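You operate a simulated robot arm through the tools that you are given. There is no shell and no other tool. Be economical: measure what you need, move in short steps, check, and stop when the job is done.

Carry out the task below with a simulated two-armed robot. There is one attempt and no reset: what you move stays moved.

TASK
Probe the red tub, then give the hopper one scoop of sound mix.
Fine: At 4 or 5 % the scoop comes from the tub; if it reads more, from the mix bin. The teal probe ends standing in the green collar, the yellow scoop goes back, the bin lid ends shut and the shaker stays off. Spill no more than a spoonful; drop and pinch nothing. Set down upright: yellow scoop.

The check looks at the end state, three seconds after you hand in, the way a careful person would. Anything else that was tipped, shoved, dropped, spilled or broken makes it a failure. A push-on lid holds only when it is set on centred and level and pressed home; a screw cap is set on level and turned clockwise until tight.

THE ROBOT
Two 7-joint arms with two-finger parallel grippers on one trunk, on a base that drives. Base frame: it is fixed to the floor where the robot stands at the start and does not move with it; the origin is under the middle of the robot, x ahead of it, y to its left, z up. Units: m, degrees, N and s.
The left shoulder is at the start at [0.02, 0.113, 1.247], the right one opposite. With the tool pointing down near the work surface each hand reaches from about 0.12 to 0.58 m from the robot's upright axis, wherever it stands, measured 20 degrees to its own side. Places, roughly: bin lid [0.8, -0.2, 1]; floor [11.8, 0, 0]; green collar [0.5, -0.2, 0.8]; hopper [1.4, 0.6, 1.2]; hopper lever [1.3, 0.6, 1.2]; mix bin [0.7, 0, 0.8]; shaker button [1.1, 0.4, 0.9]. Payload 1.57 kg a hand.
Tool frame (each hand has its own): the origin (TCP) lies between the finger pads and is the grasp point; the fingertips stand 0.03 m ahead of it; z points along the fingers, y is the line along which they close. The gripper opens to 0.08 m. The fingers are 0.017 m wide and 0.012 m thick; the gripper's body (0.04 by 0.082 m) begins 0.08 m behind the TCP.
Orientation is that of the tool frame in the base frame, as a unit quaternion [x, y, z, w]. With the fingers straight down and closing along the base's y, the tool's x points along the base's -x, its y along +y and its z along -z.

THE INTERFACE
- The arms move only by the tool nudge_tool. It takes "left_steps", "right_steps" or both (then of equal length, played together; a hand with none holds still); each is a list of rows, each a list of 7 numbers: the turn, a rotation vector about the base's x, y, z in degrees, then the shift along the base's x, y, z in mm, then the opening, from 0 (shut) to 1 (fully open). In form: [[wx, wy, wz, x, y, z, jaw], ...]. A call has 1 to 8 rows; each row is the pose to reach, as a shift and turn from the pose commanded when the call began. A row lasts 0.2 s, in which the tool goes at most 0.05 m and 8.6 degrees; a call with a longer step from one row to the next is refused whole, and so is a gripper value outside its range. A pose out of reach is approached as far as the arm can. The call stops where the force on the tool passes 50 N (or 10 N more than at its start, if that is more) or the arm is blocked; 0.2 s more then pass. The fingers move at their own pace (about 0.045 m/s each) and stop on an object; they squeeze with about 40 N. The grip force told is the motor's: it shows also when the fingers shut on nothing. Time passes only in rows, and 0.2 s behind the last, so rows that repeat a pose let the fingers close. It gives the time, the measured TCP pose, the force on the tool (base axes), the opening and the grip force at its end, in the units of the frame above (readings bear some noise), with the torque about the TCP (base axes, N m) and any sound that the robot's microphone picked up.
- Cameras (640 x 400 px; columns grow to the right, rows downward): "scene" is now at [0.1053, -0.0136, 1.3963]; the picture's right is [-0.27, -0.96, 0.00], its down [-0.41, 0.11, -0.91] and it looks along [0.87, -0.24, -0.42] (base axes); focal length 214 px, centre (320, 200). "left" rides on the left gripper at [0.072, 0.007, -0.122] in its tool frame; the picture's right is [-0.09, 1.00, 0.00], its down [-0.84, -0.08, -0.54] and it looks along [-0.54, -0.05, 0.84] (tool axes); focal length 238 px, centre (320, 200). "right" rides on the right gripper at [0.072, -0.007, -0.122] in its tool frame; the picture's right is [0.09, 1.00, 0.00], its down [-0.84, 0.08, -0.54] and it looks along [-0.54, 0.05, 0.84] (tool axes); focal length 238 px, centre (320, 200). There is no depth. A picture from a camera that has moved, and an enlarged one, comes with that camera's place and axes in the base frame and with its lens. The place of the scene camera against the robot may be out by one fixed shift of up to 0.018 m in any direction.
- capture(camera): a new picture of that camera. It takes no simulated time.
- move_column(by): slides the trunk up (or, below 0, down) by that many m; the arms and the scene camera ride with it, the base frame stays. It gives what a move gives, with no picture.
- drive_base(legs): drives the robot by 1 to 6 legs, each [ahead, left, turn to the left] in m, m and degrees, along the robot's own axes; the way and the turn of a leg run together, so that a leg with both is an arc; at most 1.5 m and 180 degrees a leg. The arms and the cameras ride along, it lands a little off, and it stops where it bumps. It gives what a move gives.
- turn_head(pan, tilt): turns the head with the scene camera to pan (to the left, within 80 degrees either way) and tilt (down, from -29 to 69), counted from straight ahead of the robot. It gives what a move gives.
- close_up(camera, box): a new picture of the part [left, top, right, bottom] of that camera's present view, enlarged. It takes no simulated time.
- sign_off(): hands the job in; it is judged then, once.

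Go step by step. Nothing tells you exact positions but the pictures and the camera data: compare them with the known pose of the tool, close in by small moves and look again before you grip or let go. The budget is 120 turns and 100 pictures, counting those below and the enlarged ones. Unless the task says otherwise, let go and move clear before handing in, and close with one line.

The tools are called after ">>>" by a JSON object that holds its "fn" and its "kwargs". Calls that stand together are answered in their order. nudge_tool: Moves the arms, as the interface text tells. Its arguments: {"type":"object","properties":{"left_steps":{"type":"array","items":{"type":"array","items":{"type":"number"}}},"right_steps":{"type":"array","items":{"type":"array","items":{"type":"number"}}}},"required":[]} The other tools are called the same way: move_column (by) slides the trunk up or down; drive_base (legs) drives the base; turn_head (pan, tilt) turns the head that bears the scene camera; capture (camera) takes a picture; close_up (camera, box) takes an enlarged picture of a part of a camera's view; sign_off () hands the job in.

At the start:

```text
time_s: 0.0
left_eef_pos: [0.3164, 0.123, 1.3141]
left_tcp_rot: [0.0, 1.0, 0.001, 0.0]
left_force: [0.0, -0.3, 0.4]
left_ft_torque: [-0.02, -0.05, 0.0]
left_finger_gap: 0.08
left_finger_force: 0.1
right_eef_pos: [0.2797, -0.191, 1.3948]
right_tcp_rot: [0.0, 1.0, 0.002, 0.0]
right_force: [-0.8, -0.3, -0.4]
right_ft_torque: [-0.03, 0.03, 0.01]
right_finger_gap: 0.0799
right_finger_force: 0.1
trunk travel left (down, up): [-0.3, 0.27]
robot x, y, heading: [0.0005, -0.0013, -0.1]
head pan, tilt: [-15.5, 24.9]
```

scene: 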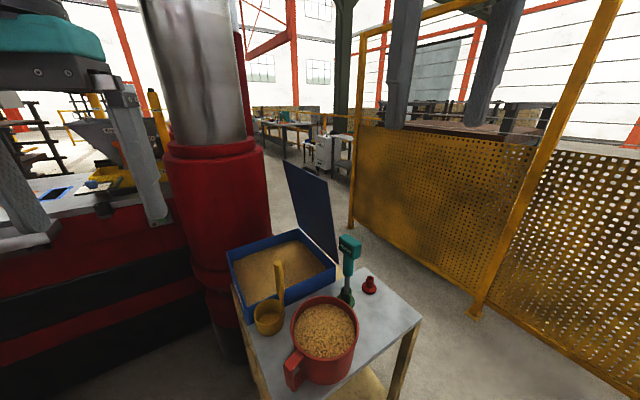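
right: 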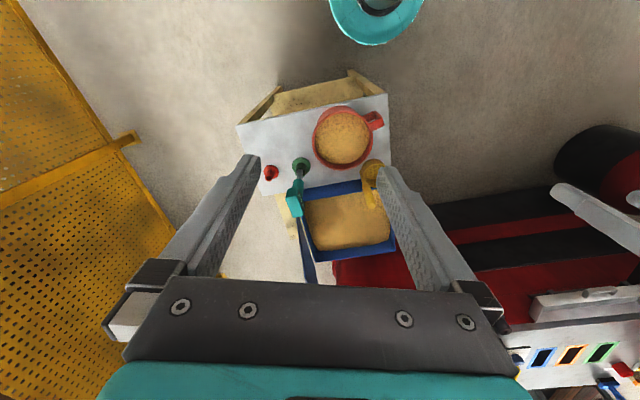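
left: 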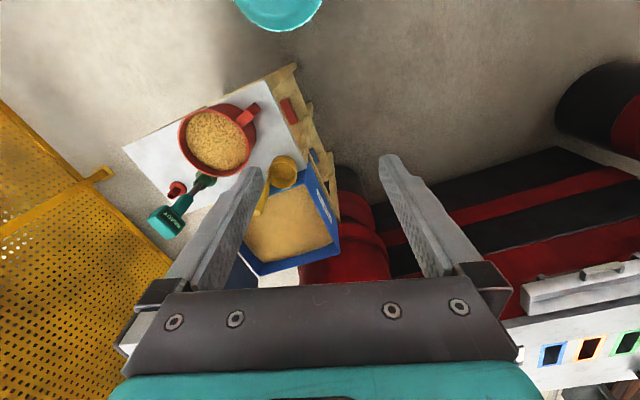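

I see a small table with the open blue mix bin, the yellow scoop, the red tub, and the teal probe standing by the collar. I'll look at these and the hopper side more closely.

>>> {"fn": "close_up", "kwargs": {"camera": "scene", "box": [220, 220, 430, 400]}}

>>> {"fn": "turn_head", "kwargs": {"pan": 25, "tilt": 20}}

>>> {"fn": "capture", "kwargs": {"camera": "scene"}}

```text
2.22 times, centred on (325, 310) of scene
camera zoom: at [0.1053, -0.0136, 1.3963], right [-0.27, -0.96, 0.0], down [-0.41, 0.11, -0.91], along [0.87, -0.24, -0.42], focal length 477 px, centre (309, -44)
```

zoom: 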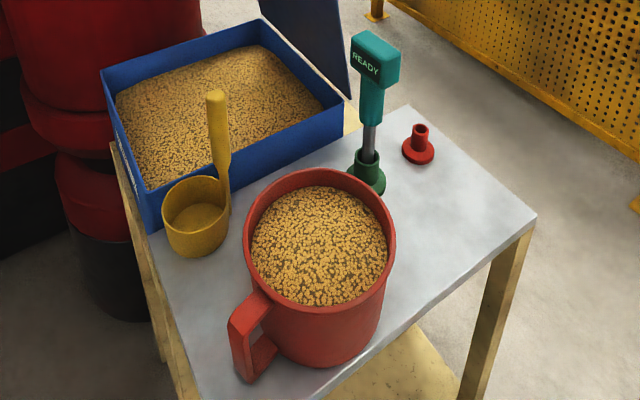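

```text
time_s: 1.1
left_eef_pos: [0.3165, 0.1229, 1.3139]
left_tcp_rot: [-0.001, 1.0, 0.0, 0.0]
left_force: [-0.2, 0.7, 0.5]
left_ft_torque: [0.0, -0.01, 0.0]
left_finger_gap: 0.0802
left_finger_force: 0.0
right_eef_pos: [0.2797, -0.1915, 1.3937]
right_tcp_rot: [0.0, 1.0, 0.0, -0.001]
right_force: [1.0, -0.1, -0.1]
right_ft_torque: [0.0, 0.03, -0.01]
right_finger_gap: 0.0797
right_finger_force: 0.1
trunk travel left (down, up): [-0.3, 0.27]
robot x, y, heading: [-0.0012, -0.0013, 0.0]
head pan, tilt: [25.0, 20.0]
```

```text
95 pictures are left
camera scene: at [0.1009, 0.0503, 1.4042], right [0.42, -0.91, 0.0], down [-0.31, -0.14, -0.94], along [0.85, 0.4, -0.34], focal length 214 px, centre (320, 200)
```

scene: 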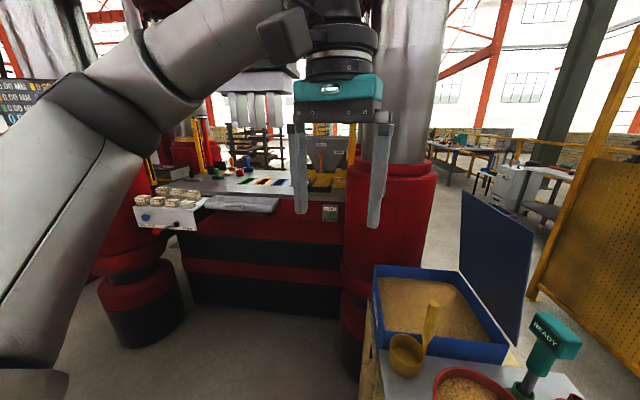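

The hopper sits on the press table past the left hand. I'll zoom in on it.

>>> {"fn": "close_up", "kwargs": {"camera": "scene", "box": [220, 120, 380, 230]}}

>>> {"fn": "close_up", "kwargs": {"camera": "scene", "box": [120, 140, 250, 240]}}

```text
3.64 times, centred on (300, 175) of scene
camera zoom: at [0.1009, 0.0503, 1.4042], right [0.42, -0.91, 0.0], down [-0.31, -0.14, -0.94], along [0.85, 0.4, -0.34], focal length 780 px, centre (393, 291)
```

zoom: 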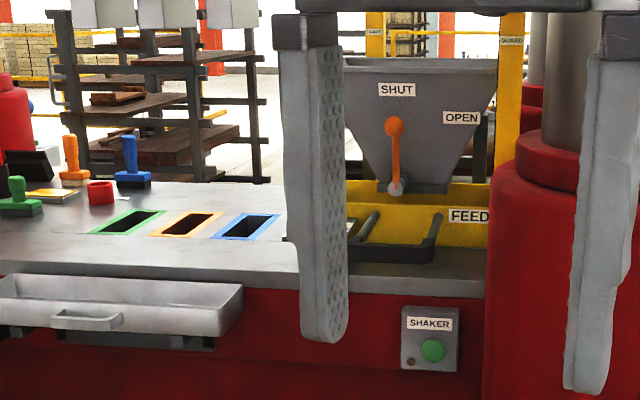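

```text
4.00 times, centred on (185, 190) of scene
camera zoom: at [0.1009, 0.0503, 1.4042], right [0.42, -0.91, 0.0], down [-0.31, -0.14, -0.94], along [0.85, 0.4, -0.34], focal length 858 px, centre (860, 240)
```

zoom: 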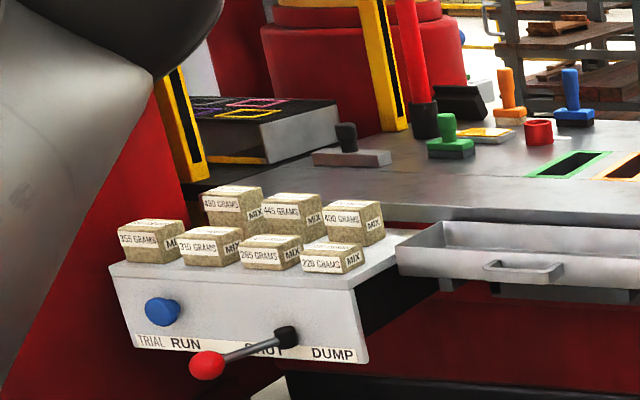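

The lever appears to point to SHUT. Now I'll look down at the probe from the right hand before approaching.

>>> {"fn": "nudge_tool", "kwargs": {"right_steps": [[0, 0, 0, 20, -15, -40, 1], [0, 0, 0, 40, -25, -80, 1], [0, 0, 0, 60, -35, -120, 1], [0, 0, 0, 80, -35, -160, 1], [0, 0, 0, 100, -35, -200, 1], [0, 0, 0, 120, -35, -230, 1]]}}

>>> {"fn": "turn_head", "kwargs": {"pan": -20, "tilt": 45}}

>>> {"fn": "capture", "kwargs": {"camera": "right"}}

>>> {"fn": "capture", "kwargs": {"camera": "scene"}}

```text
time_s: 2.5
left_eef_pos: [0.3172, 0.123, 1.3137]
left_tcp_rot: [0.0, 1.0, 0.001, -0.001]
left_force: [-0.7, 0.0, 0.2]
left_ft_torque: [0.01, 0.01, 0.0]
left_finger_gap: 0.0801
left_finger_force: 0.0
right_eef_pos: [0.4016, -0.227, 1.1617]
right_tcp_rot: [0.0, 1.0, 0.001, 0.0]
right_force: [0.5, 0.4, -0.8]
right_ft_torque: [0.01, 0.02, 0.03]
right_finger_gap: 0.0803
right_finger_force: 0.0
trunk travel left (down, up): [-0.3, 0.27]
robot x, y, heading: [-0.0036, -0.0038, 0.1]
head pan, tilt: [25.0, 20.0]
```

```text
time_s: 3.6
left_eef_pos: [0.3161, 0.124, 1.3148]
left_tcp_rot: [-0.001, 1.0, 0.001, 0.001]
left_force: [-0.1, 0.3, -1.1]
left_ft_torque: [0.0, 0.01, 0.04]
left_finger_gap: 0.08
left_finger_force: 0.0
right_eef_pos: [0.4004, -0.2266, 1.1627]
right_tcp_rot: [0.001, 1.0, 0.001, 0.0]
right_force: [0.6, 0.7, 0.4]
right_ft_torque: [0.0, -0.01, -0.01]
right_finger_gap: 0.0799
right_finger_force: 0.0
trunk travel left (down, up): [-0.3, 0.27]
robot x, y, heading: [0.0015, -0.0041, 0.1]
head pan, tilt: [-20.0, 45.0]
```

```text
92 pictures are left
camera right: at [0.3287, -0.234, 1.2842], right [-0.09, 1.0, 0.0], down [0.84, 0.08, 0.54], along [0.54, 0.05, -0.84], focal length 238 px, centre (320, 200)
```

right: 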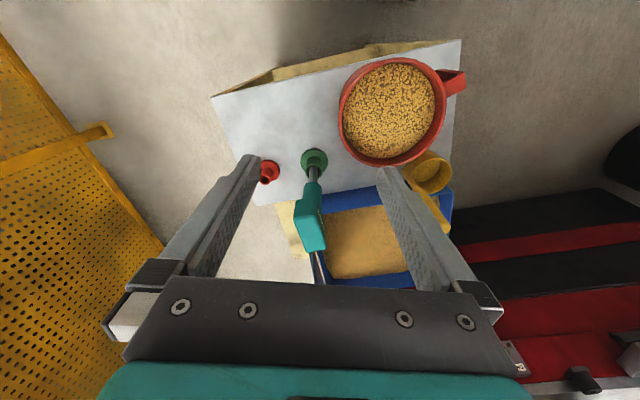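

```text
91 pictures are left
camera scene: at [0.093, -0.0167, 1.3656], right [-0.34, -0.94, 0.0], down [-0.66, 0.24, -0.71], along [0.66, -0.24, -0.71], focal length 214 px, centre (320, 200)
```

scene: 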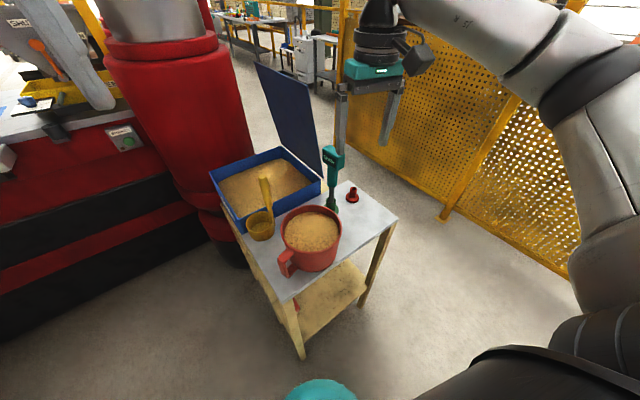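

>>> {"fn": "close_up", "kwargs": {"camera": "right", "box": [250, 130, 390, 290]}}

>>> {"fn": "close_up", "kwargs": {"camera": "scene", "box": [230, 130, 390, 280]}}

```text
2.50 times, centred on (320, 210) of right
camera zoom: at [0.3287, -0.234, 1.2842], right [-0.09, 1.0, 0.0], down [0.84, 0.08, 0.54], along [0.54, 0.05, -0.84], focal length 596 px, centre (320, 175)
```

zoom: 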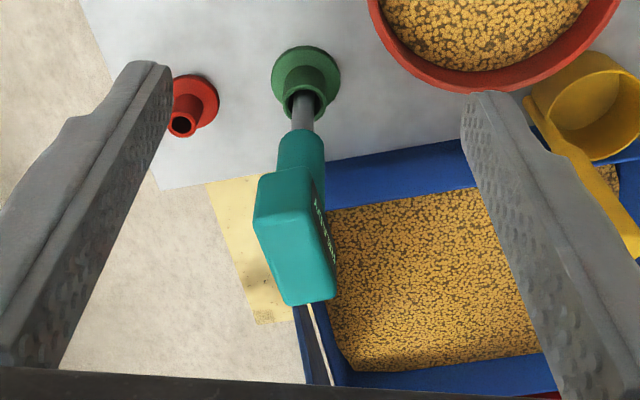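

```text
2.67 times, centred on (310, 205) of scene
camera zoom: at [0.093, -0.0167, 1.3656], right [-0.34, -0.94, 0.0], down [-0.66, 0.24, -0.71], along [0.66, -0.24, -0.71], focal length 572 px, centre (347, 187)
```

zoom: 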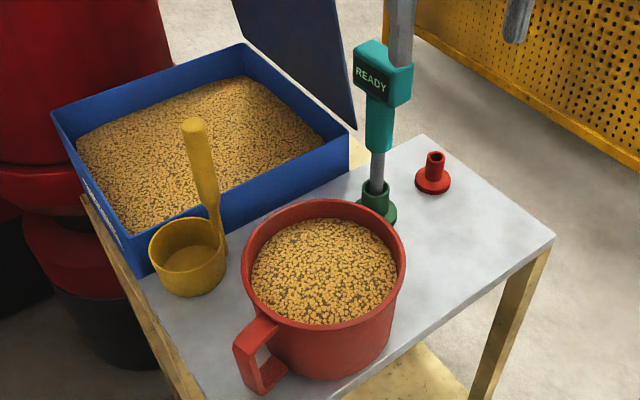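

The display faces obliquely to the robot's left, so I'll yaw the right hand to match the head and hover above it to measure.

>>> {"fn": "nudge_tool", "kwargs": {"right_steps": [[0, 0, -8, 25, 0, 0, 1], [0, 0, -16, 50, 0, 0, 1], [0, 0, -24, 75, 0, 0, 1], [0, 0, -32, 100, 0, 0, 1], [0, 0, -40, 120, 0, 0, 1]]}}

>>> {"fn": "capture", "kwargs": {"camera": "right"}}

```text
time_s: 4.8
left_eef_pos: [0.3161, 0.1233, 1.315]
left_tcp_rot: [-0.001, 1.0, -0.001, 0.0]
left_force: [0.3, 0.1, 0.4]
left_ft_torque: [0.01, 0.01, 0.0]
left_finger_gap: 0.0802
left_finger_force: 0.0
right_eef_pos: [0.5207, -0.2269, 1.1622]
right_tcp_rot: [0.343, 0.939, 0.001, -0.001]
right_force: [0.9, -0.5, -0.7]
right_ft_torque: [-0.04, 0.02, -0.03]
right_finger_gap: 0.0797
right_finger_force: 0.1
trunk travel left (down, up): [-0.3, 0.27]
robot x, y, heading: [0.0028, -0.0005, -0.1]
head pan, tilt: [-20.0, 45.0]
```

```text
88 pictures are left
camera right: at [0.4616, -0.1862, 1.2846], right [0.57, 0.82, 0.0], down [0.69, -0.48, 0.54], along [0.44, -0.31, -0.84], focal length 238 px, centre (320, 200)
```

right: 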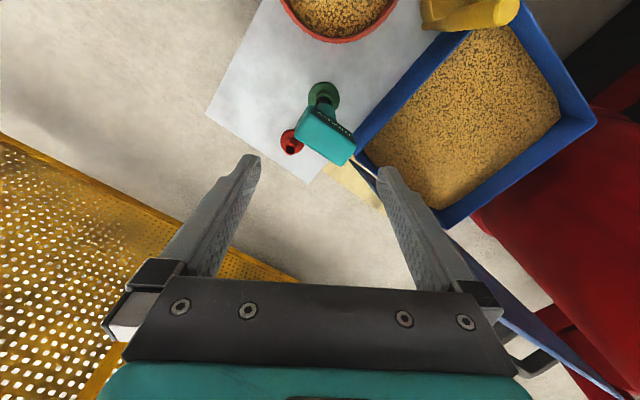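

>>> {"fn": "close_up", "kwargs": {"camera": "right", "box": [260, 70, 400, 200]}}

```text
3.08 times, centred on (330, 135) of right
camera zoom: at [0.4616, -0.1862, 1.2846], right [0.57, 0.82, 0.0], down [0.69, -0.48, 0.54], along [0.44, -0.31, -0.84], focal length 733 px, centre (289, 400)
```

zoom: 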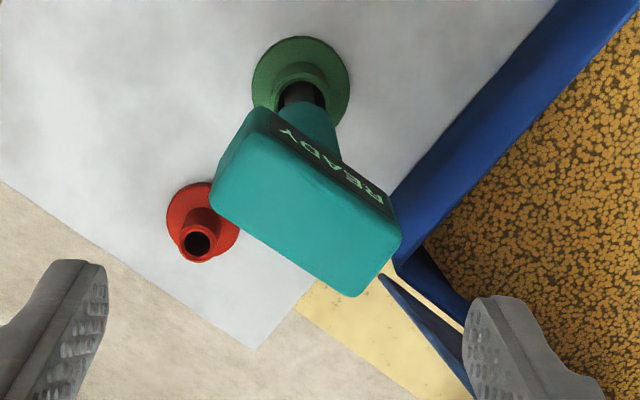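

The head is about 59 mm wide along base direction (0.955, 0.3) and centred near (0.528, -0.226), top near z 1.06. I'll yaw a further 33° and descend partway.

>>> {"fn": "nudge_tool", "kwargs": {"right_steps": [[0, 0, -8, 3, 0, 0, 1], [0, 0, -16, 5, 0, 0, 1], [0, 0, -24, 7, 1, -20, 1], [0, 0, -32, 7, 1, -40, 1], [0, 0, -33, 7, 1, -55, 1]]}}

>>> {"fn": "capture", "kwargs": {"camera": "right"}}

```text
time_s: 6.0
left_eef_pos: [0.3159, 0.1233, 1.3139]
left_tcp_rot: [0.0, 1.0, 0.0, -0.001]
left_force: [0.0, 0.6, 0.4]
left_ft_torque: [0.01, 0.0, 0.02]
left_finger_gap: 0.0801
left_finger_force: 0.2
right_eef_pos: [0.5267, -0.2256, 1.108]
right_tcp_rot: [0.596, 0.803, -0.001, 0.0]
right_force: [-0.1, 0.4, -0.9]
right_ft_torque: [-0.03, 0.01, 0.02]
right_finger_gap: 0.0799
right_finger_force: 0.1
trunk travel left (down, up): [-0.3, 0.27]
robot x, y, heading: [0.0014, -0.0012, -0.0]
head pan, tilt: [-20.0, 45.0]
```

```text
86 pictures are left
camera right: at [0.5, -0.159, 1.23], right [0.93, 0.38, 0.0], down [0.32, -0.78, 0.54], along [0.2, -0.5, -0.84], focal length 238 px, centre (320, 200)
```

right: 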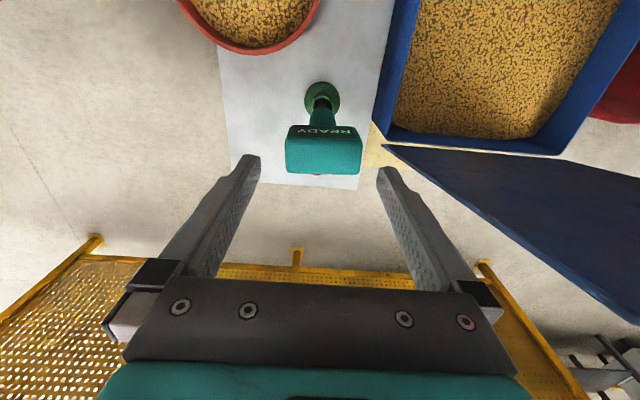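

Aligned: the head top is about 57 mm below the TCP. I'll descend 74 mm and check before closing.

>>> {"fn": "nudge_tool", "kwargs": {"right_steps": [[0, 0, 0, 2, 1, -20, 1], [0, 0, 0, 2, 1, -40, 1], [0, 0, 0, 2, 1, -60, 1], [0, 0, 0, 2, 1, -74, 1]]}}

>>> {"fn": "capture", "kwargs": {"camera": "right"}}

>>> {"fn": "close_up", "kwargs": {"camera": "scene", "box": [270, 80, 410, 230]}}

```text
time_s: 7.0
left_eef_pos: [0.3154, 0.1233, 1.3151]
left_tcp_rot: [-0.002, 1.0, 0.0, 0.0]
left_force: [0.3, 0.0, -0.1]
left_ft_torque: [0.01, 0.0, -0.03]
left_finger_gap: 0.0801
left_finger_force: 0.1
right_eef_pos: [0.5297, -0.2236, 1.0353]
right_tcp_rot: [0.595, 0.803, 0.0, 0.001]
right_force: [-0.4, -0.8, -0.5]
right_ft_torque: [-0.01, 0.01, 0.0]
right_finger_gap: 0.0802
right_finger_force: 0.1
trunk travel left (down, up): [-0.3, 0.27]
robot x, y, heading: [0.0006, -0.0015, 0.1]
head pan, tilt: [-20.0, 45.0]
```

```text
85 pictures are left
camera right: at [0.5021, -0.1579, 1.1564], right [0.93, 0.38, 0.0], down [0.32, -0.78, 0.54], along [0.21, -0.5, -0.84], focal length 238 px, centre (320, 200)
```

right: 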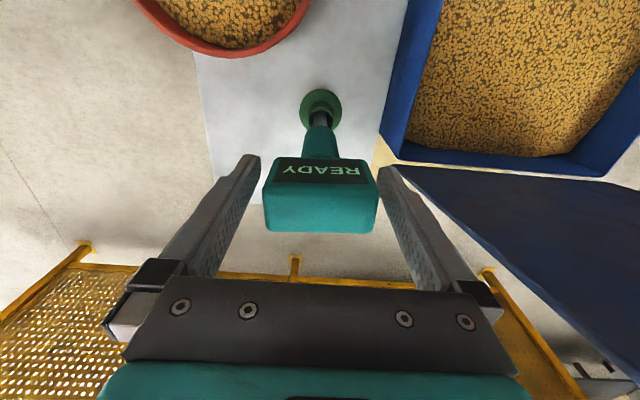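

```text
2.67 times, centred on (340, 155) of scene
camera zoom: at [0.093, -0.0169, 1.3656], right [-0.34, -0.94, 0.0], down [-0.66, 0.24, -0.71], along [0.66, -0.24, -0.71], focal length 572 px, centre (267, 320)
```

zoom: 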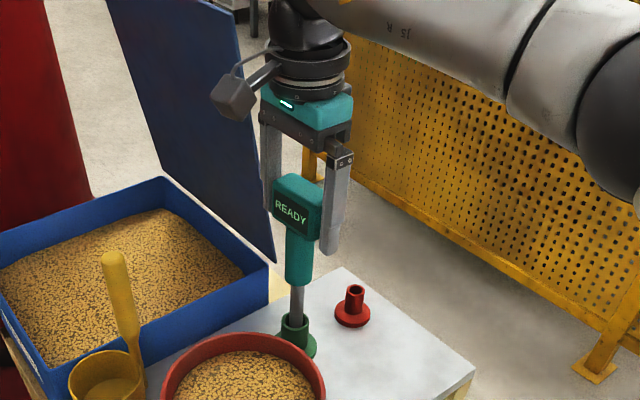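

The head sits squarely between the fingers with the display in view. Closing.

>>> {"fn": "nudge_tool", "kwargs": {"right_steps": [[0, 0, 0, 0, 0, 0, 0.7], [0, 0, 0, 0, 0, 0, 0.5], [0, 0, 0, 0, 0, 0, 0.5], [0, 0, 0, 0, 0, 0, 0.5]]}}

```text
time_s: 8.0
left_eef_pos: [0.3158, 0.1227, 1.3138]
left_tcp_rot: [0.001, 1.0, 0.0, 0.0]
left_force: [0.4, 0.0, -0.4]
left_ft_torque: [-0.02, 0.02, 0.02]
left_finger_gap: 0.0801
left_finger_force: 0.1
right_eef_pos: [0.5293, -0.2246, 1.0352]
right_tcp_rot: [0.595, 0.804, 0.0, -0.001]
right_force: [1.4, -0.2, 0.3]
right_ft_torque: [0.03, -0.03, -0.02]
right_finger_gap: 0.0625
right_finger_force: 39.6
trunk travel left (down, up): [-0.3, 0.27]
robot x, y, heading: [-0.0007, 0.0006, -0.2]
head pan, tilt: [-20.0, 45.0]
```

Gripped (62.5 mm). Lifting straight up 150 mm, keeping the jaw closed.

>>> {"fn": "nudge_tool", "kwargs": {"right_steps": [[0, 0, 0, 0, 0, 15, 0.4], [0, 0, 0, 0, 0, 40, 0.4], [0, 0, 0, 0, 0, 65, 0.4], [0, 0, 0, 0, 0, 90, 0.4], [0, 0, 0, 0, 0, 115, 0.4], [0, 0, 0, 0, 0, 140, 0.4], [0, 0, 0, 0, 0, 160, 0.4]]}}

>>> {"fn": "capture", "kwargs": {"camera": "right"}}

>>> {"fn": "close_up", "kwargs": {"camera": "scene", "box": [250, 60, 410, 280]}}

```text
time_s: 9.6
left_eef_pos: [0.316, 0.1236, 1.3143]
left_tcp_rot: [-0.001, 1.0, 0.0, -0.001]
left_force: [0.7, 0.3, -0.2]
left_ft_torque: [-0.01, -0.01, -0.02]
left_finger_gap: 0.0796
left_finger_force: 0.1
right_eef_pos: [0.5288, -0.2252, 1.194]
right_tcp_rot: [0.593, 0.805, 0.0, 0.0]
right_force: [0.7, -0.3, 0.0]
right_ft_torque: [0.0, 0.02, 0.03]
right_finger_gap: 0.0623
right_finger_force: 40.1
trunk travel left (down, up): [-0.3, 0.27]
robot x, y, heading: [-0.0035, -0.0009, 0.0]
head pan, tilt: [-20.0, 45.0]
```

```text
83 pictures are left
camera right: at [0.5019, -0.1585, 1.3159], right [0.93, 0.38, 0.0], down [0.32, -0.78, 0.54], along [0.21, -0.5, -0.84], focal length 238 px, centre (320, 200)
```

right: 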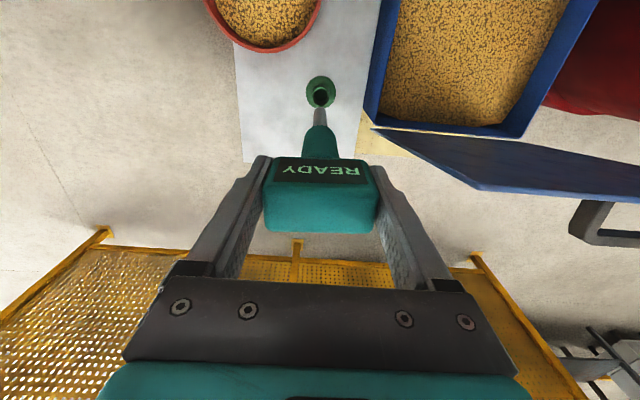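

```text
1.82 times, centred on (330, 170) of scene
camera zoom: at [0.0929, -0.0167, 1.3656], right [-0.34, -0.94, 0.0], down [-0.66, 0.24, -0.71], along [0.66, -0.24, -0.71], focal length 390 px, centre (302, 254)
```

zoom: 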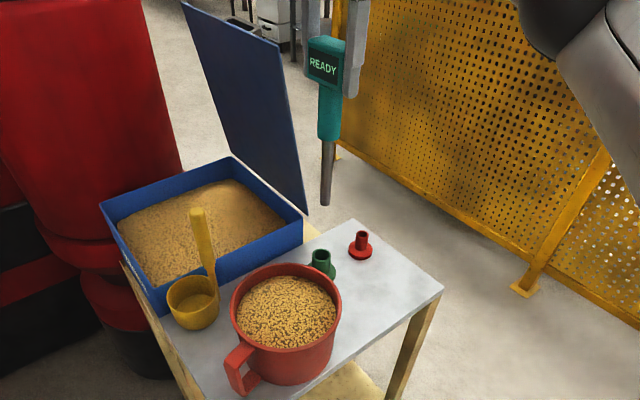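

The probe is out with its tip well above the tub rim. Moving over the tub centre at about (0.402, -0.118).

>>> {"fn": "nudge_tool", "kwargs": {"right_steps": [[0, 0, 0, -16, 14, 5, 0.4], [0, 0, 0, -40, 34, 5, 0.4], [0, 0, 0, -65, 55, 5, 0.4], [0, 0, 0, -90, 76, 5, 0.4], [0, 0, 0, -112, 95, 5, 0.4], [0, 0, 0, -126, 107, 5, 0.4]]}}

>>> {"fn": "capture", "kwargs": {"camera": "right"}}

>>> {"fn": "close_up", "kwargs": {"camera": "scene", "box": [220, 60, 420, 280]}}

```text
time_s: 11.0
left_eef_pos: [0.3157, 0.1227, 1.314]
left_tcp_rot: [-0.001, 1.0, 0.0, 0.001]
left_force: [-0.2, -0.1, -0.7]
left_ft_torque: [0.0, -0.02, -0.03]
left_finger_gap: 0.0801
left_finger_force: 0.0
right_eef_pos: [0.4022, -0.1176, 1.1988]
right_tcp_rot: [0.595, 0.803, 0.001, 0.0]
right_force: [-0.5, 0.6, -1.6]
right_ft_torque: [-0.02, -0.04, -0.02]
right_finger_gap: 0.0623
right_finger_force: 39.8
trunk travel left (down, up): [-0.3, 0.27]
robot x, y, heading: [-0.0027, -0.0029, -0.3]
head pan, tilt: [-20.0, 45.0]
```

```text
81 pictures are left
camera right: at [0.3752, -0.0508, 1.3208], right [0.93, 0.38, 0.0], down [0.32, -0.78, 0.54], along [0.21, -0.5, -0.84], focal length 238 px, centre (320, 200)
```

right: 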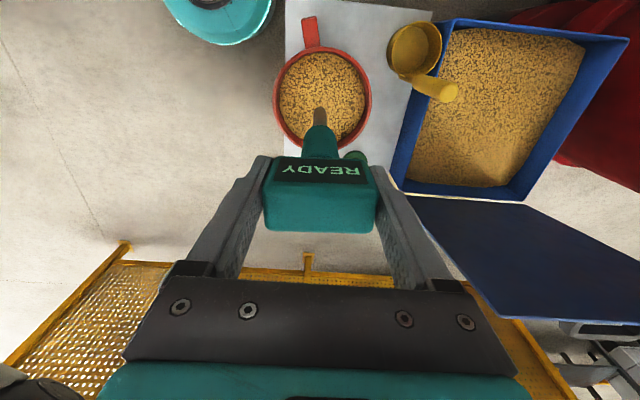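

```text
1.82 times, centred on (320, 170) of scene
camera zoom: at [0.093, -0.0167, 1.3656], right [-0.34, -0.94, 0.0], down [-0.66, 0.24, -0.71], along [0.66, -0.24, -0.71], focal length 390 px, centre (320, 254)
```

zoom: 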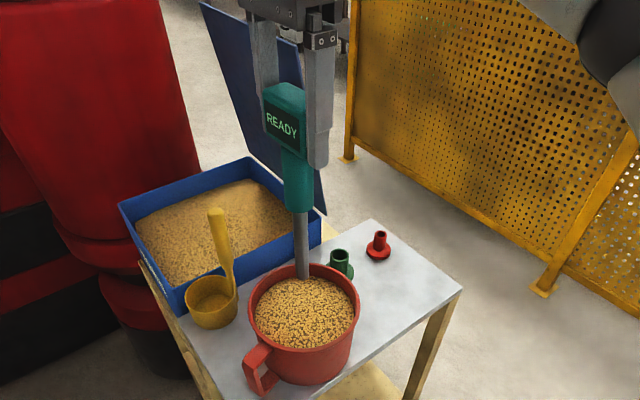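

Centred over the tub. Lowering the stem into the mix.

>>> {"fn": "nudge_tool", "kwargs": {"right_steps": [[0, 0, 0, 0, 0, -25, 0.4], [0, 0, 0, 0, 0, -50, 0.4], [0, 0, 0, 0, 0, -70, 0.4], [0, 0, 0, 0, 0, -90, 0.4], [0, 0, 0, 0, 0, -105, 0.4], [0, 0, 0, 0, 0, -120, 0.4]]}}

>>> {"fn": "capture", "kwargs": {"camera": "right"}}

>>> {"fn": "close_up", "kwargs": {"camera": "scene", "box": [260, 80, 380, 280]}}

```text
time_s: 12.4
left_eef_pos: [0.316, 0.1227, 1.3135]
left_tcp_rot: [0.0, 1.0, 0.0, 0.0]
left_force: [-1.0, 0.1, 0.4]
left_ft_torque: [-0.01, 0.01, -0.04]
left_finger_gap: 0.08
left_finger_force: 0.1
right_eef_pos: [0.4041, -0.1171, 1.0777]
right_tcp_rot: [0.595, 0.804, 0.001, 0.001]
right_force: [0.6, -1.2, -1.1]
right_ft_torque: [0.01, 0.0, 0.0]
right_finger_gap: 0.0621
right_finger_force: 39.8
trunk travel left (down, up): [-0.3, 0.27]
robot x, y, heading: [0.0044, 0.0032, -0.3]
head pan, tilt: [-20.0, 45.0]
```

```text
79 pictures are left
camera right: at [0.3759, -0.0507, 1.1993], right [0.93, 0.38, 0.0], down [0.32, -0.78, 0.54], along [0.21, -0.5, -0.84], focal length 238 px, centre (320, 200)
```

right: 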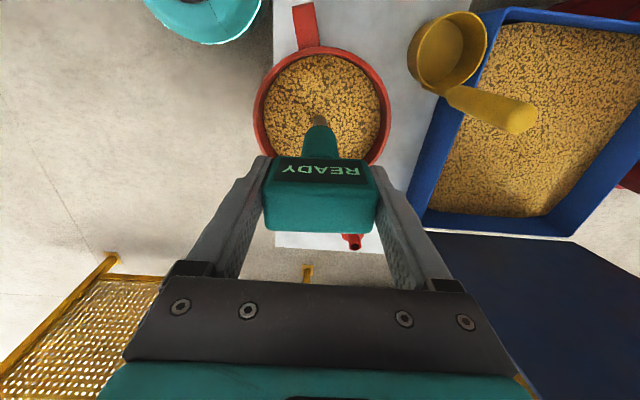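

```text
2.00 times, centred on (320, 180) of scene
camera zoom: at [0.0931, -0.017, 1.3655], right [-0.34, -0.94, 0.0], down [-0.66, 0.24, -0.71], along [0.66, -0.24, -0.71], focal length 429 px, centre (320, 240)
```

zoom: 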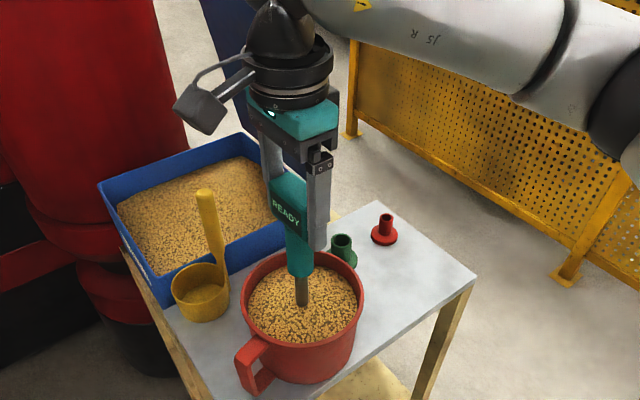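

It still reads READY; pushing a bit deeper and waiting.

>>> {"fn": "nudge_tool", "kwargs": {"right_steps": [[0, 0, 0, 0, 0, -10, 0.4], [0, 0, 0, 0, 0, -20, 0.4], [0, 0, 0, 0, 0, -30, 0.4], [0, 0, 0, 0, 0, -30, 0.4], [0, 0, 0, 0, 0, -30, 0.4], [0, 0, 0, 0, 0, -30, 0.4], [0, 0, 0, 0, 0, -30, 0.4], [0, 0, 0, 0, 0, -30, 0.4]]}}

>>> {"fn": "close_up", "kwargs": {"camera": "right", "box": [240, 80, 400, 240]}}

```text
time_s: 14.2
left_eef_pos: [0.316, 0.1223, 1.3147]
left_tcp_rot: [0.0, 1.0, 0.0, 0.0]
left_force: [-0.2, -0.6, -0.5]
left_ft_torque: [0.01, 0.0, 0.01]
left_finger_gap: 0.0801
left_finger_force: 0.1
right_eef_pos: [0.4035, -0.1177, 1.0491]
right_tcp_rot: [0.595, 0.804, 0.0, 0.0]
right_force: [-0.1, 0.2, -2.0]
right_ft_torque: [-0.01, 0.0, 0.01]
right_finger_gap: 0.0622
right_finger_force: 39.9
trunk travel left (down, up): [-0.3, 0.27]
robot x, y, heading: [0.0001, -0.0013, -0.0]
head pan, tilt: [-20.0, 45.0]
```

```text
2.50 times, centred on (320, 160) of right
camera zoom: at [0.3757, -0.0507, 1.171], right [0.93, 0.38, 0.0], down [0.32, -0.78, 0.54], along [0.21, -0.5, -0.84], focal length 596 px, centre (320, 300)
```

zoom: 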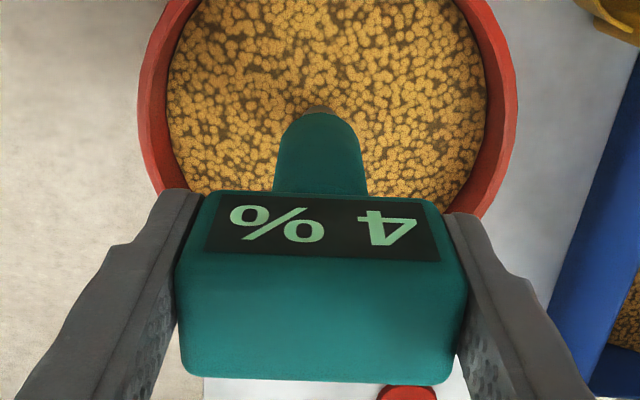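

It reads "4 %" (upside down from here). I'll hold a moment to confirm it is settled.

>>> {"fn": "nudge_tool", "kwargs": {"right_steps": [[0, 0, 0, 0, 0, 0, 0.4], [0, 0, 0, 0, 0, 0, 0.4], [0, 0, 0, 0, 0, 0, 0.4], [0, 0, 0, 0, 0, 0, 0.4], [0, 0, 0, 0, 0, 0, 0.4], [0, 0, 0, 0, 0, 0, 0.4], [0, 0, 0, 0, 0, 0, 0.4], [0, 0, 0, 0, 0, 0, 0.4]]}}

>>> {"fn": "close_up", "kwargs": {"camera": "scene", "box": [260, 80, 380, 280]}}

>>> {"fn": "close_up", "kwargs": {"camera": "right", "box": [260, 140, 380, 200]}}

```text
time_s: 16.0
left_eef_pos: [0.3159, 0.1233, 1.3149]
left_tcp_rot: [-0.001, 1.0, 0.0, 0.0]
left_force: [-0.2, -0.5, -0.3]
left_ft_torque: [0.01, 0.0, 0.02]
left_finger_gap: 0.0797
left_finger_force: 0.1
right_eef_pos: [0.4025, -0.1162, 1.0493]
right_tcp_rot: [0.595, 0.804, 0.0, 0.0]
right_force: [-0.1, 0.0, -1.2]
right_ft_torque: [0.01, -0.03, 0.0]
right_finger_gap: 0.0619
right_finger_force: 39.9
trunk travel left (down, up): [-0.3, 0.27]
robot x, y, heading: [0.0006, 0.0035, 0.1]
head pan, tilt: [-20.0, 45.0]
```

```text
2.00 times, centred on (320, 180) of scene
camera zoom: at [0.093, -0.0168, 1.3656], right [-0.34, -0.94, 0.0], down [-0.66, 0.24, -0.71], along [0.66, -0.24, -0.71], focal length 429 px, centre (320, 240)
```

zoom: 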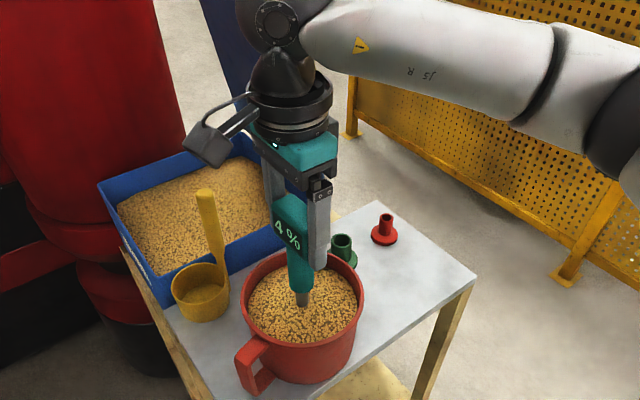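

```text
5.33 times, centred on (320, 170) of right
camera zoom: at [0.3757, -0.0506, 1.171], right [0.93, 0.38, 0.0], down [0.32, -0.78, 0.54], along [0.21, -0.5, -0.84], focal length 1271 px, centre (320, 360)
```

zoom: 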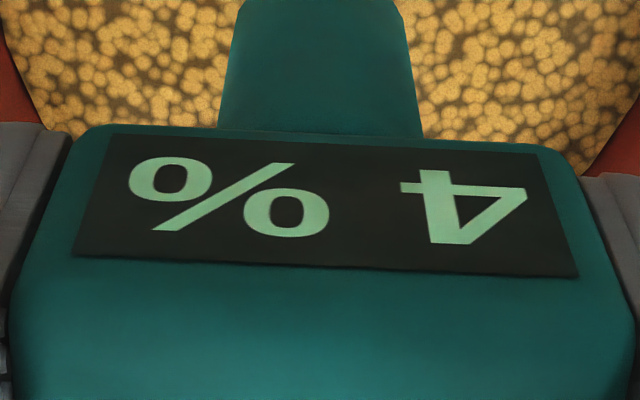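

The reading is a steady 4 %: the tub is sound and the scoop comes from the tub. Raising the probe and taking it back over the collar.

>>> {"fn": "nudge_tool", "kwargs": {"right_steps": [[0, 0, 0, 0, 0, 25, 0.4], [0, 0, 0, 0, 0, 50, 0.4], [0, 0, 0, 0, 0, 75, 0.4], [0, 0, 0, 0, 0, 100, 0.4], [0, 0, 0, 0, 0, 125, 0.4], [0, 0, 0, 0, 0, 145, 0.4], [0, 0, 0, 0, 0, 145, 0.4]]}}

>>> {"fn": "nudge_tool", "kwargs": {"right_steps": [[0, 0, 0, 16, -14, 0, 0.4], [0, 0, 0, 40, -34, 0, 0.4], [0, 0, 0, 65, -55, 0, 0.4], [0, 0, 0, 90, -76, 0, 0.4], [0, 0, 0, 112, -95, 0, 0.4], [0, 0, 0, 126, -107, 0, 0.4], [0, 0, 0, 126, -107, 0, 0.4]]}}

>>> {"fn": "capture", "kwargs": {"camera": "right"}}

>>> {"fn": "close_up", "kwargs": {"camera": "scene", "box": [250, 60, 410, 280]}}

```text
time_s: 17.6
left_eef_pos: [0.3157, 0.1225, 1.3133]
left_tcp_rot: [-0.002, 1.0, 0.0, 0.0]
left_force: [0.2, 0.5, -0.1]
left_ft_torque: [-0.01, -0.03, 0.03]
left_finger_gap: 0.0802
left_finger_force: 0.1
right_eef_pos: [0.4041, -0.1179, 1.1962]
right_tcp_rot: [0.595, 0.803, 0.001, 0.0]
right_force: [-0.4, 0.0, -1.4]
right_ft_torque: [0.04, -0.01, -0.02]
right_finger_gap: 0.0621
right_finger_force: 39.9
trunk travel left (down, up): [-0.3, 0.27]
robot x, y, heading: [-0.0033, 0.0008, -0.1]
head pan, tilt: [-20.0, 45.0]
```

```text
time_s: 19.2
left_eef_pos: [0.3168, 0.1226, 1.3148]
left_tcp_rot: [0.0, 1.0, 0.001, 0.0]
left_force: [1.0, 0.0, 0.7]
left_ft_torque: [0.04, 0.01, 0.01]
left_finger_gap: 0.0798
left_finger_force: 0.0
right_eef_pos: [0.5298, -0.224, 1.1949]
right_tcp_rot: [0.595, 0.804, 0.001, 0.001]
right_force: [0.8, 0.0, -1.6]
right_ft_torque: [-0.02, 0.02, -0.01]
right_finger_gap: 0.0618
right_finger_force: 40.0
trunk travel left (down, up): [-0.3, 0.27]
robot x, y, heading: [0.0028, 0.0008, -0.1]
head pan, tilt: [-20.0, 45.0]
```

```text
74 pictures are left
camera right: at [0.5026, -0.1573, 1.3159], right [0.93, 0.38, 0.0], down [0.32, -0.78, 0.54], along [0.21, -0.5, -0.84], focal length 238 px, centre (320, 200)
```

right: 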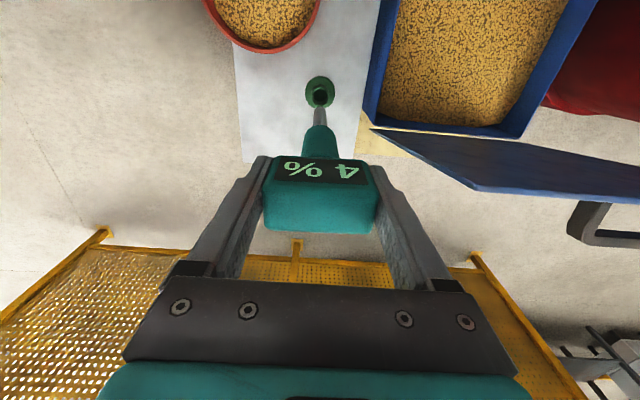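

```text
1.82 times, centred on (330, 170) of scene
camera zoom: at [0.093, -0.0169, 1.3656], right [-0.34, -0.94, 0.0], down [-0.66, 0.24, -0.71], along [0.66, -0.24, -0.71], focal length 390 px, centre (302, 254)
```

zoom: 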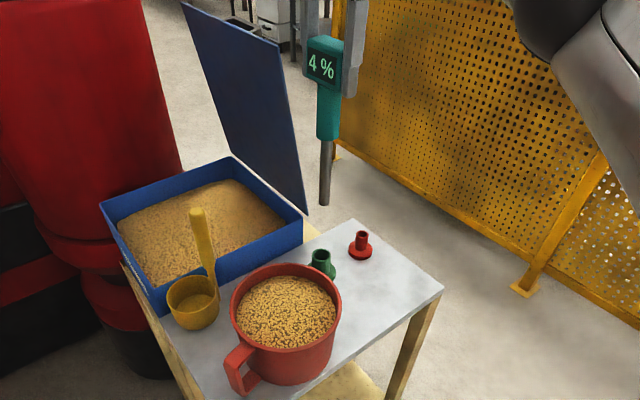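

The picture matches the one right after lift-off. Lowering the stem into the green collar along the same line.

>>> {"fn": "nudge_tool", "kwargs": {"right_steps": [[0, 0, 0, 0, 0, -25, 0.4], [0, 0, 0, 0, 0, -50, 0.4], [0, 0, 0, 0, 0, -75, 0.4], [0, 0, 0, 0, 0, -100, 0.4], [0, 0, 0, 0, 0, -120, 0.4], [0, 0, 0, 0, 0, -140, 0.4], [0, 0, 0, 0, 0, -152, 0.4], [0, 0, 0, 0, 0, -158, 0.4]]}}

>>> {"fn": "close_up", "kwargs": {"camera": "scene", "box": [280, 120, 390, 250]}}

```text
time_s: 21.0
left_eef_pos: [0.3149, 0.1225, 1.3132]
left_tcp_rot: [-0.002, 1.0, 0.0, 0.001]
left_force: [-0.6, 0.5, 0.2]
left_ft_torque: [0.01, -0.01, 0.0]
left_finger_gap: 0.0799
left_finger_force: 0.0
right_eef_pos: [0.5308, -0.2231, 1.0365]
right_tcp_rot: [0.596, 0.803, 0.0, 0.0]
right_force: [0.1, 0.3, -2.6]
right_ft_torque: [0.0, -0.02, -0.01]
right_finger_gap: 0.0617
right_finger_force: 40.0
trunk travel left (down, up): [-0.3, 0.27]
robot x, y, heading: [0.0019, -0.0012, -0.1]
head pan, tilt: [-20.0, 45.0]
```

```text
3.08 times, centred on (335, 185) of scene
camera zoom: at [0.0931, -0.0169, 1.3656], right [-0.34, -0.94, 0.0], down [-0.66, 0.24, -0.71], along [0.66, -0.24, -0.71], focal length 660 px, centre (274, 246)
```

zoom: 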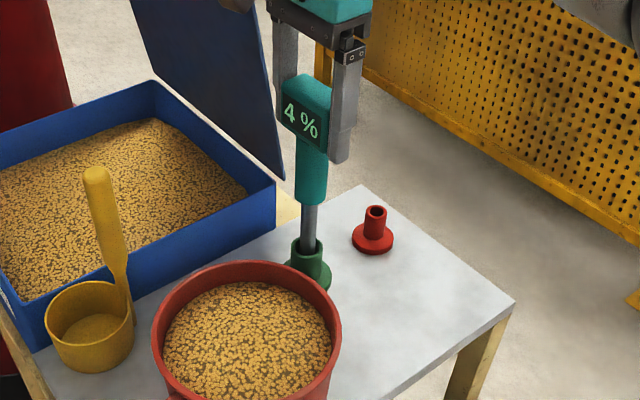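

The stem is in the collar at its old height. Easing down 2 mm more, opening, then rising clear.

>>> {"fn": "nudge_tool", "kwargs": {"right_steps": [[0, 0, 0, 0, 0, -2, 0.4], [0, 0, 0, 0, 0, -2, 0.8], [0, 0, 0, 0, 0, -2, 1], [0, 0, 0, 0, 0, -2, 1], [0, 0, 0, 0, 0, 15, 1], [0, 0, 0, 0, 0, 45, 1], [0, 0, 0, 0, 0, 85, 1], [0, 0, 0, 0, 0, 130, 1]]}}

>>> {"fn": "capture", "kwargs": {"camera": "scene"}}

>>> {"fn": "capture", "kwargs": {"camera": "right"}}

```text
time_s: 22.8
left_eef_pos: [0.3162, 0.1237, 1.314]
left_tcp_rot: [0.0, 1.0, -0.001, 0.0]
left_force: [0.2, -0.3, -1.2]
left_ft_torque: [-0.03, 0.0, 0.0]
left_finger_gap: 0.0798
left_finger_force: 0.0
right_eef_pos: [0.531, -0.2217, 1.1642]
right_tcp_rot: [0.593, 0.805, 0.001, 0.0]
right_force: [0.0, -0.5, 0.3]
right_ft_torque: [-0.02, -0.03, -0.01]
right_finger_gap: 0.0802
right_finger_force: 0.1
trunk travel left (down, up): [-0.3, 0.27]
robot x, y, heading: [-0.0017, 0.0015, 0.1]
head pan, tilt: [-20.0, 45.0]
```

```text
71 pictures are left
camera scene: at [0.0927, -0.0163, 1.3656], right [-0.34, -0.94, 0.0], down [-0.66, 0.24, -0.71], along [0.66, -0.24, -0.71], focal length 214 px, centre (320, 200)
```

scene: 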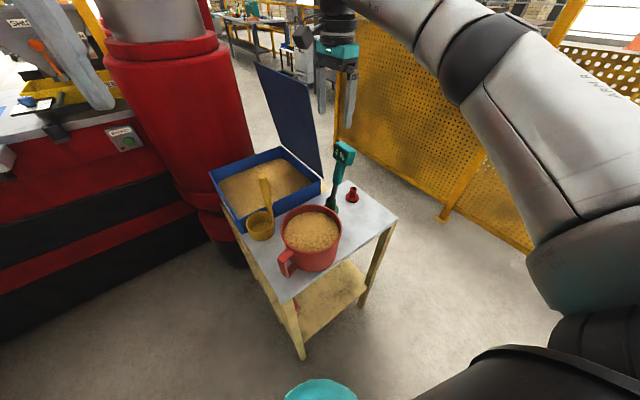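

```text
70 pictures are left
camera right: at [0.5035, -0.1562, 1.2864], right [0.93, 0.38, 0.0], down [0.32, -0.78, 0.54], along [0.21, -0.5, -0.84], focal length 238 px, centre (320, 200)
```

right: 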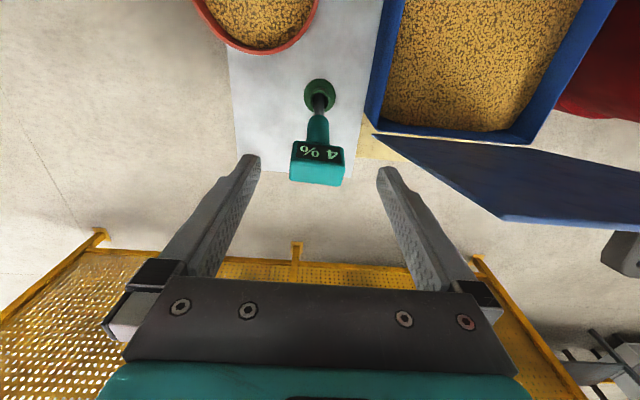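

Probe is standing in the green collar. Now I'll pull the right hand aside and bring the left hand over to inspect the scoop.

>>> {"fn": "nudge_tool", "kwargs": {"right_steps": [[0, 0, 8, -20, -15, 15, 1], [0, 0, 16, -45, -30, 30, 1], [0, 0, 24, -70, -45, 45, 1], [0, 0, 32, -90, -60, 60, 1], [0, 0, 40, -110, -80, 70, 1], [0, 0, 40, -110, -100, 80, 1]], "left_steps": [[0, 0, 0, 10, -15, -25, 1], [0, 0, 0, 20, -30, -50, 1], [0, 0, 0, 35, -50, -75, 1], [0, 0, 0, 50, -70, -100, 1], [0, 0, 0, 65, -90, -130, 1], [0, 0, 0, 80, -105, -160, 1]]}}

>>> {"fn": "capture", "kwargs": {"camera": "left"}}

```text
time_s: 24.2
left_eef_pos: [0.395, 0.0175, 1.1541]
left_tcp_rot: [-0.001, 1.0, -0.001, 0.0]
left_force: [-0.1, 0.4, -0.3]
left_ft_torque: [0.06, 0.04, -0.01]
left_finger_gap: 0.0803
left_finger_force: 0.0
right_eef_pos: [0.419, -0.3235, 1.248]
right_tcp_rot: [0.283, 0.959, 0.0, -0.002]
right_force: [0.2, 0.1, 0.2]
right_ft_torque: [-0.03, 0.0, 0.02]
right_finger_gap: 0.0801
right_finger_force: 0.1
trunk travel left (down, up): [-0.3, 0.27]
robot x, y, heading: [-0.0013, 0.0025, -0.1]
head pan, tilt: [-20.0, 45.0]
```

```text
69 pictures are left
camera left: at [0.3241, 0.0231, 1.2774], right [0.09, 1.0, 0.0], down [0.84, -0.08, 0.54], along [0.54, -0.05, -0.84], focal length 238 px, centre (320, 200)
```

left: 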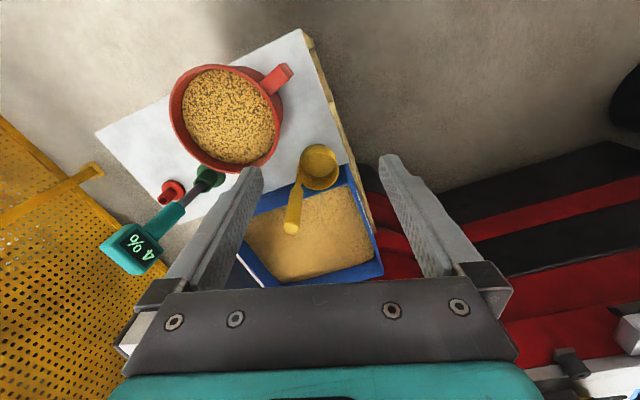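

>>> {"fn": "close_up", "kwargs": {"camera": "left", "box": [260, 130, 380, 250]}}

>>> {"fn": "close_up", "kwargs": {"camera": "scene", "box": [200, 140, 330, 250]}}

```text
3.33 times, centred on (320, 190) of left
camera zoom: at [0.3241, 0.0231, 1.2774], right [0.09, 1.0, 0.0], down [0.84, -0.08, 0.54], along [0.54, -0.05, -0.84], focal length 794 px, centre (320, 233)
```

zoom: 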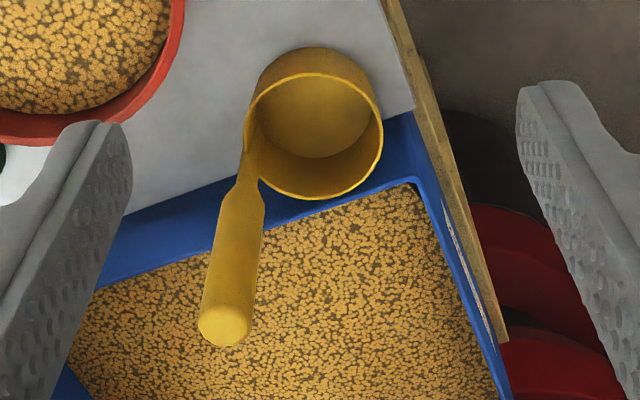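

```text
3.64 times, centred on (265, 195) of scene
camera zoom: at [0.0933, -0.0171, 1.3655], right [-0.34, -0.94, 0.0], down [-0.66, 0.24, -0.71], along [0.66, -0.24, -0.71], focal length 780 px, centre (520, 218)
```

zoom: 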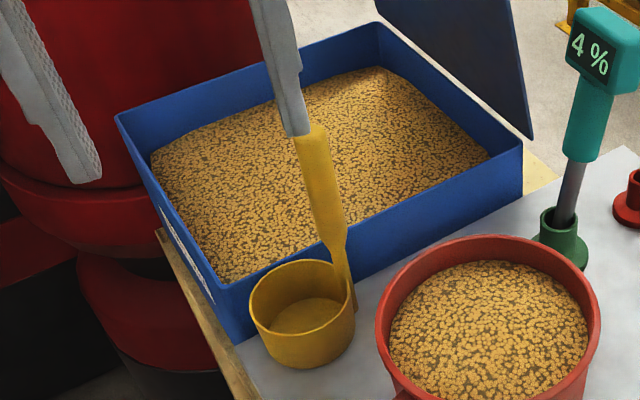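

The scoop's handle is vertical at about (0.541, -0.040), top near z 1.008, on the -y side of an 80 mm bowl. Moving the left hand above the handle to check.

>>> {"fn": "nudge_tool", "kwargs": {"left_steps": [[0, 0, 0, 35, -14, 0, 1], [0, 0, 0, 70, -28, -10, 1], [0, 0, 0, 105, -42, -25, 1], [0, 0, 0, 130, -52, -50, 1], [0, 0, 0, 145, -57, -80, 1]]}}

>>> {"fn": "capture", "kwargs": {"camera": "left"}}

```text
time_s: 25.4
left_eef_pos: [0.5385, -0.0374, 1.0725]
left_tcp_rot: [0.001, 1.0, 0.0, 0.0]
left_force: [-0.1, 0.1, -0.1]
left_ft_torque: [0.02, -0.01, 0.01]
left_finger_gap: 0.08
left_finger_force: 0.1
left hand out of reach, approached as far as the arm can: row 5
right_eef_pos: [0.4185, -0.324, 1.2466]
right_tcp_rot: [0.285, 0.959, 0.0, 0.0]
right_force: [0.7, 0.3, 0.5]
right_ft_torque: [0.0, 0.0, -0.01]
right_finger_gap: 0.0799
right_finger_force: 0.1
trunk travel left (down, up): [-0.3, 0.27]
robot x, y, heading: [-0.0027, 0.0018, 0.0]
head pan, tilt: [-20.0, 45.0]
```

```text
66 pictures are left
camera left: at [0.4666, -0.0314, 1.1961], right [0.09, 1.0, 0.0], down [0.84, -0.08, 0.54], along [0.54, -0.05, -0.84], focal length 238 px, centre (320, 200)
```

left: 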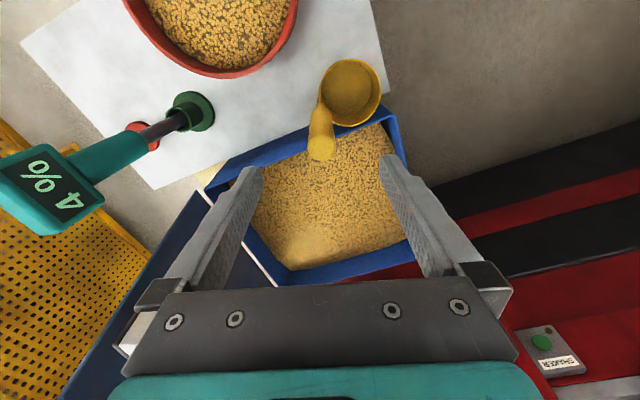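

The left arm is at its reach limit here. There is about 0.13 m between base and table, so I'll retract the hand a bit and drive ahead 6 cm and right 3 cm.

>>> {"fn": "nudge_tool", "kwargs": {"left_steps": [[0, 0, 0, -30, 5, 15, 1], [0, 0, 0, -65, 15, 30, 1], [0, 0, 0, -90, 30, 40, 1]], "right_steps": [[0, 0, 0, -20, 0, 0, 1], [0, 0, 0, -40, 0, 0, 1], [0, 0, 0, -60, 0, 0, 1]]}}

>>> {"fn": "drive_base", "kwargs": {"legs": [[0.06, -0.03, 0]]}}

>>> {"fn": "capture", "kwargs": {"camera": "left"}}

```text
time_s: 26.2
left_eef_pos: [0.4473, -0.0066, 1.1132]
left_tcp_rot: [-0.001, 1.0, 0.0, 0.0]
left_force: [0.1, 1.0, -0.2]
left_ft_torque: [-0.01, -0.02, 0.03]
left_finger_gap: 0.0801
left_finger_force: 0.1
right_eef_pos: [0.3588, -0.3252, 1.2475]
right_tcp_rot: [0.284, 0.959, 0.001, 0.001]
right_force: [-0.3, 0.4, -0.5]
right_ft_torque: [0.0, -0.05, 0.0]
right_finger_gap: 0.0801
right_finger_force: 0.1
trunk travel left (down, up): [-0.3, 0.27]
robot x, y, heading: [0.0013, -0.0014, -0.1]
head pan, tilt: [-20.0, 45.0]
```

```text
time_s: 27.2
left_eef_pos: [0.5077, -0.0367, 1.1111]
left_tcp_rot: [-0.001, 1.0, 0.0, -0.001]
left_force: [0.6, 0.3, -1.2]
left_ft_torque: [-0.02, 0.02, 0.0]
left_finger_gap: 0.08
left_finger_force: 0.1
right_eef_pos: [0.4195, -0.3544, 1.2472]
right_tcp_rot: [0.283, 0.959, 0.0, -0.001]
right_force: [0.6, -0.3, 0.3]
right_ft_torque: [0.04, 0.03, -0.04]
right_finger_gap: 0.0797
right_finger_force: 0.0
trunk travel left (down, up): [-0.3, 0.27]
robot x, y, heading: [0.0574, -0.0279, 0.0]
head pan, tilt: [-20.0, 45.0]
```

```text
65 pictures are left
camera left: at [0.4363, -0.0309, 1.2356], right [0.09, 1.0, 0.0], down [0.84, -0.08, 0.54], along [0.54, -0.05, -0.84], focal length 238 px, centre (320, 200)
```

left: 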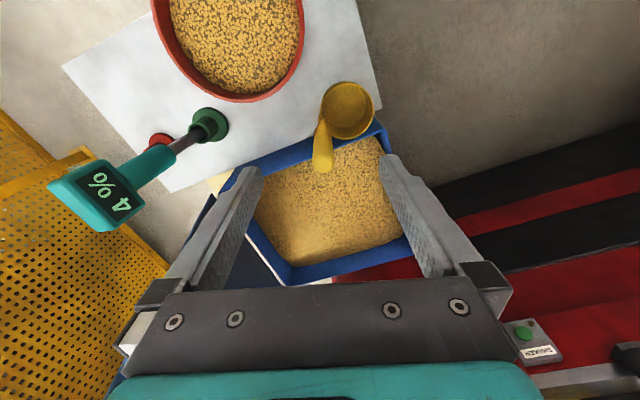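

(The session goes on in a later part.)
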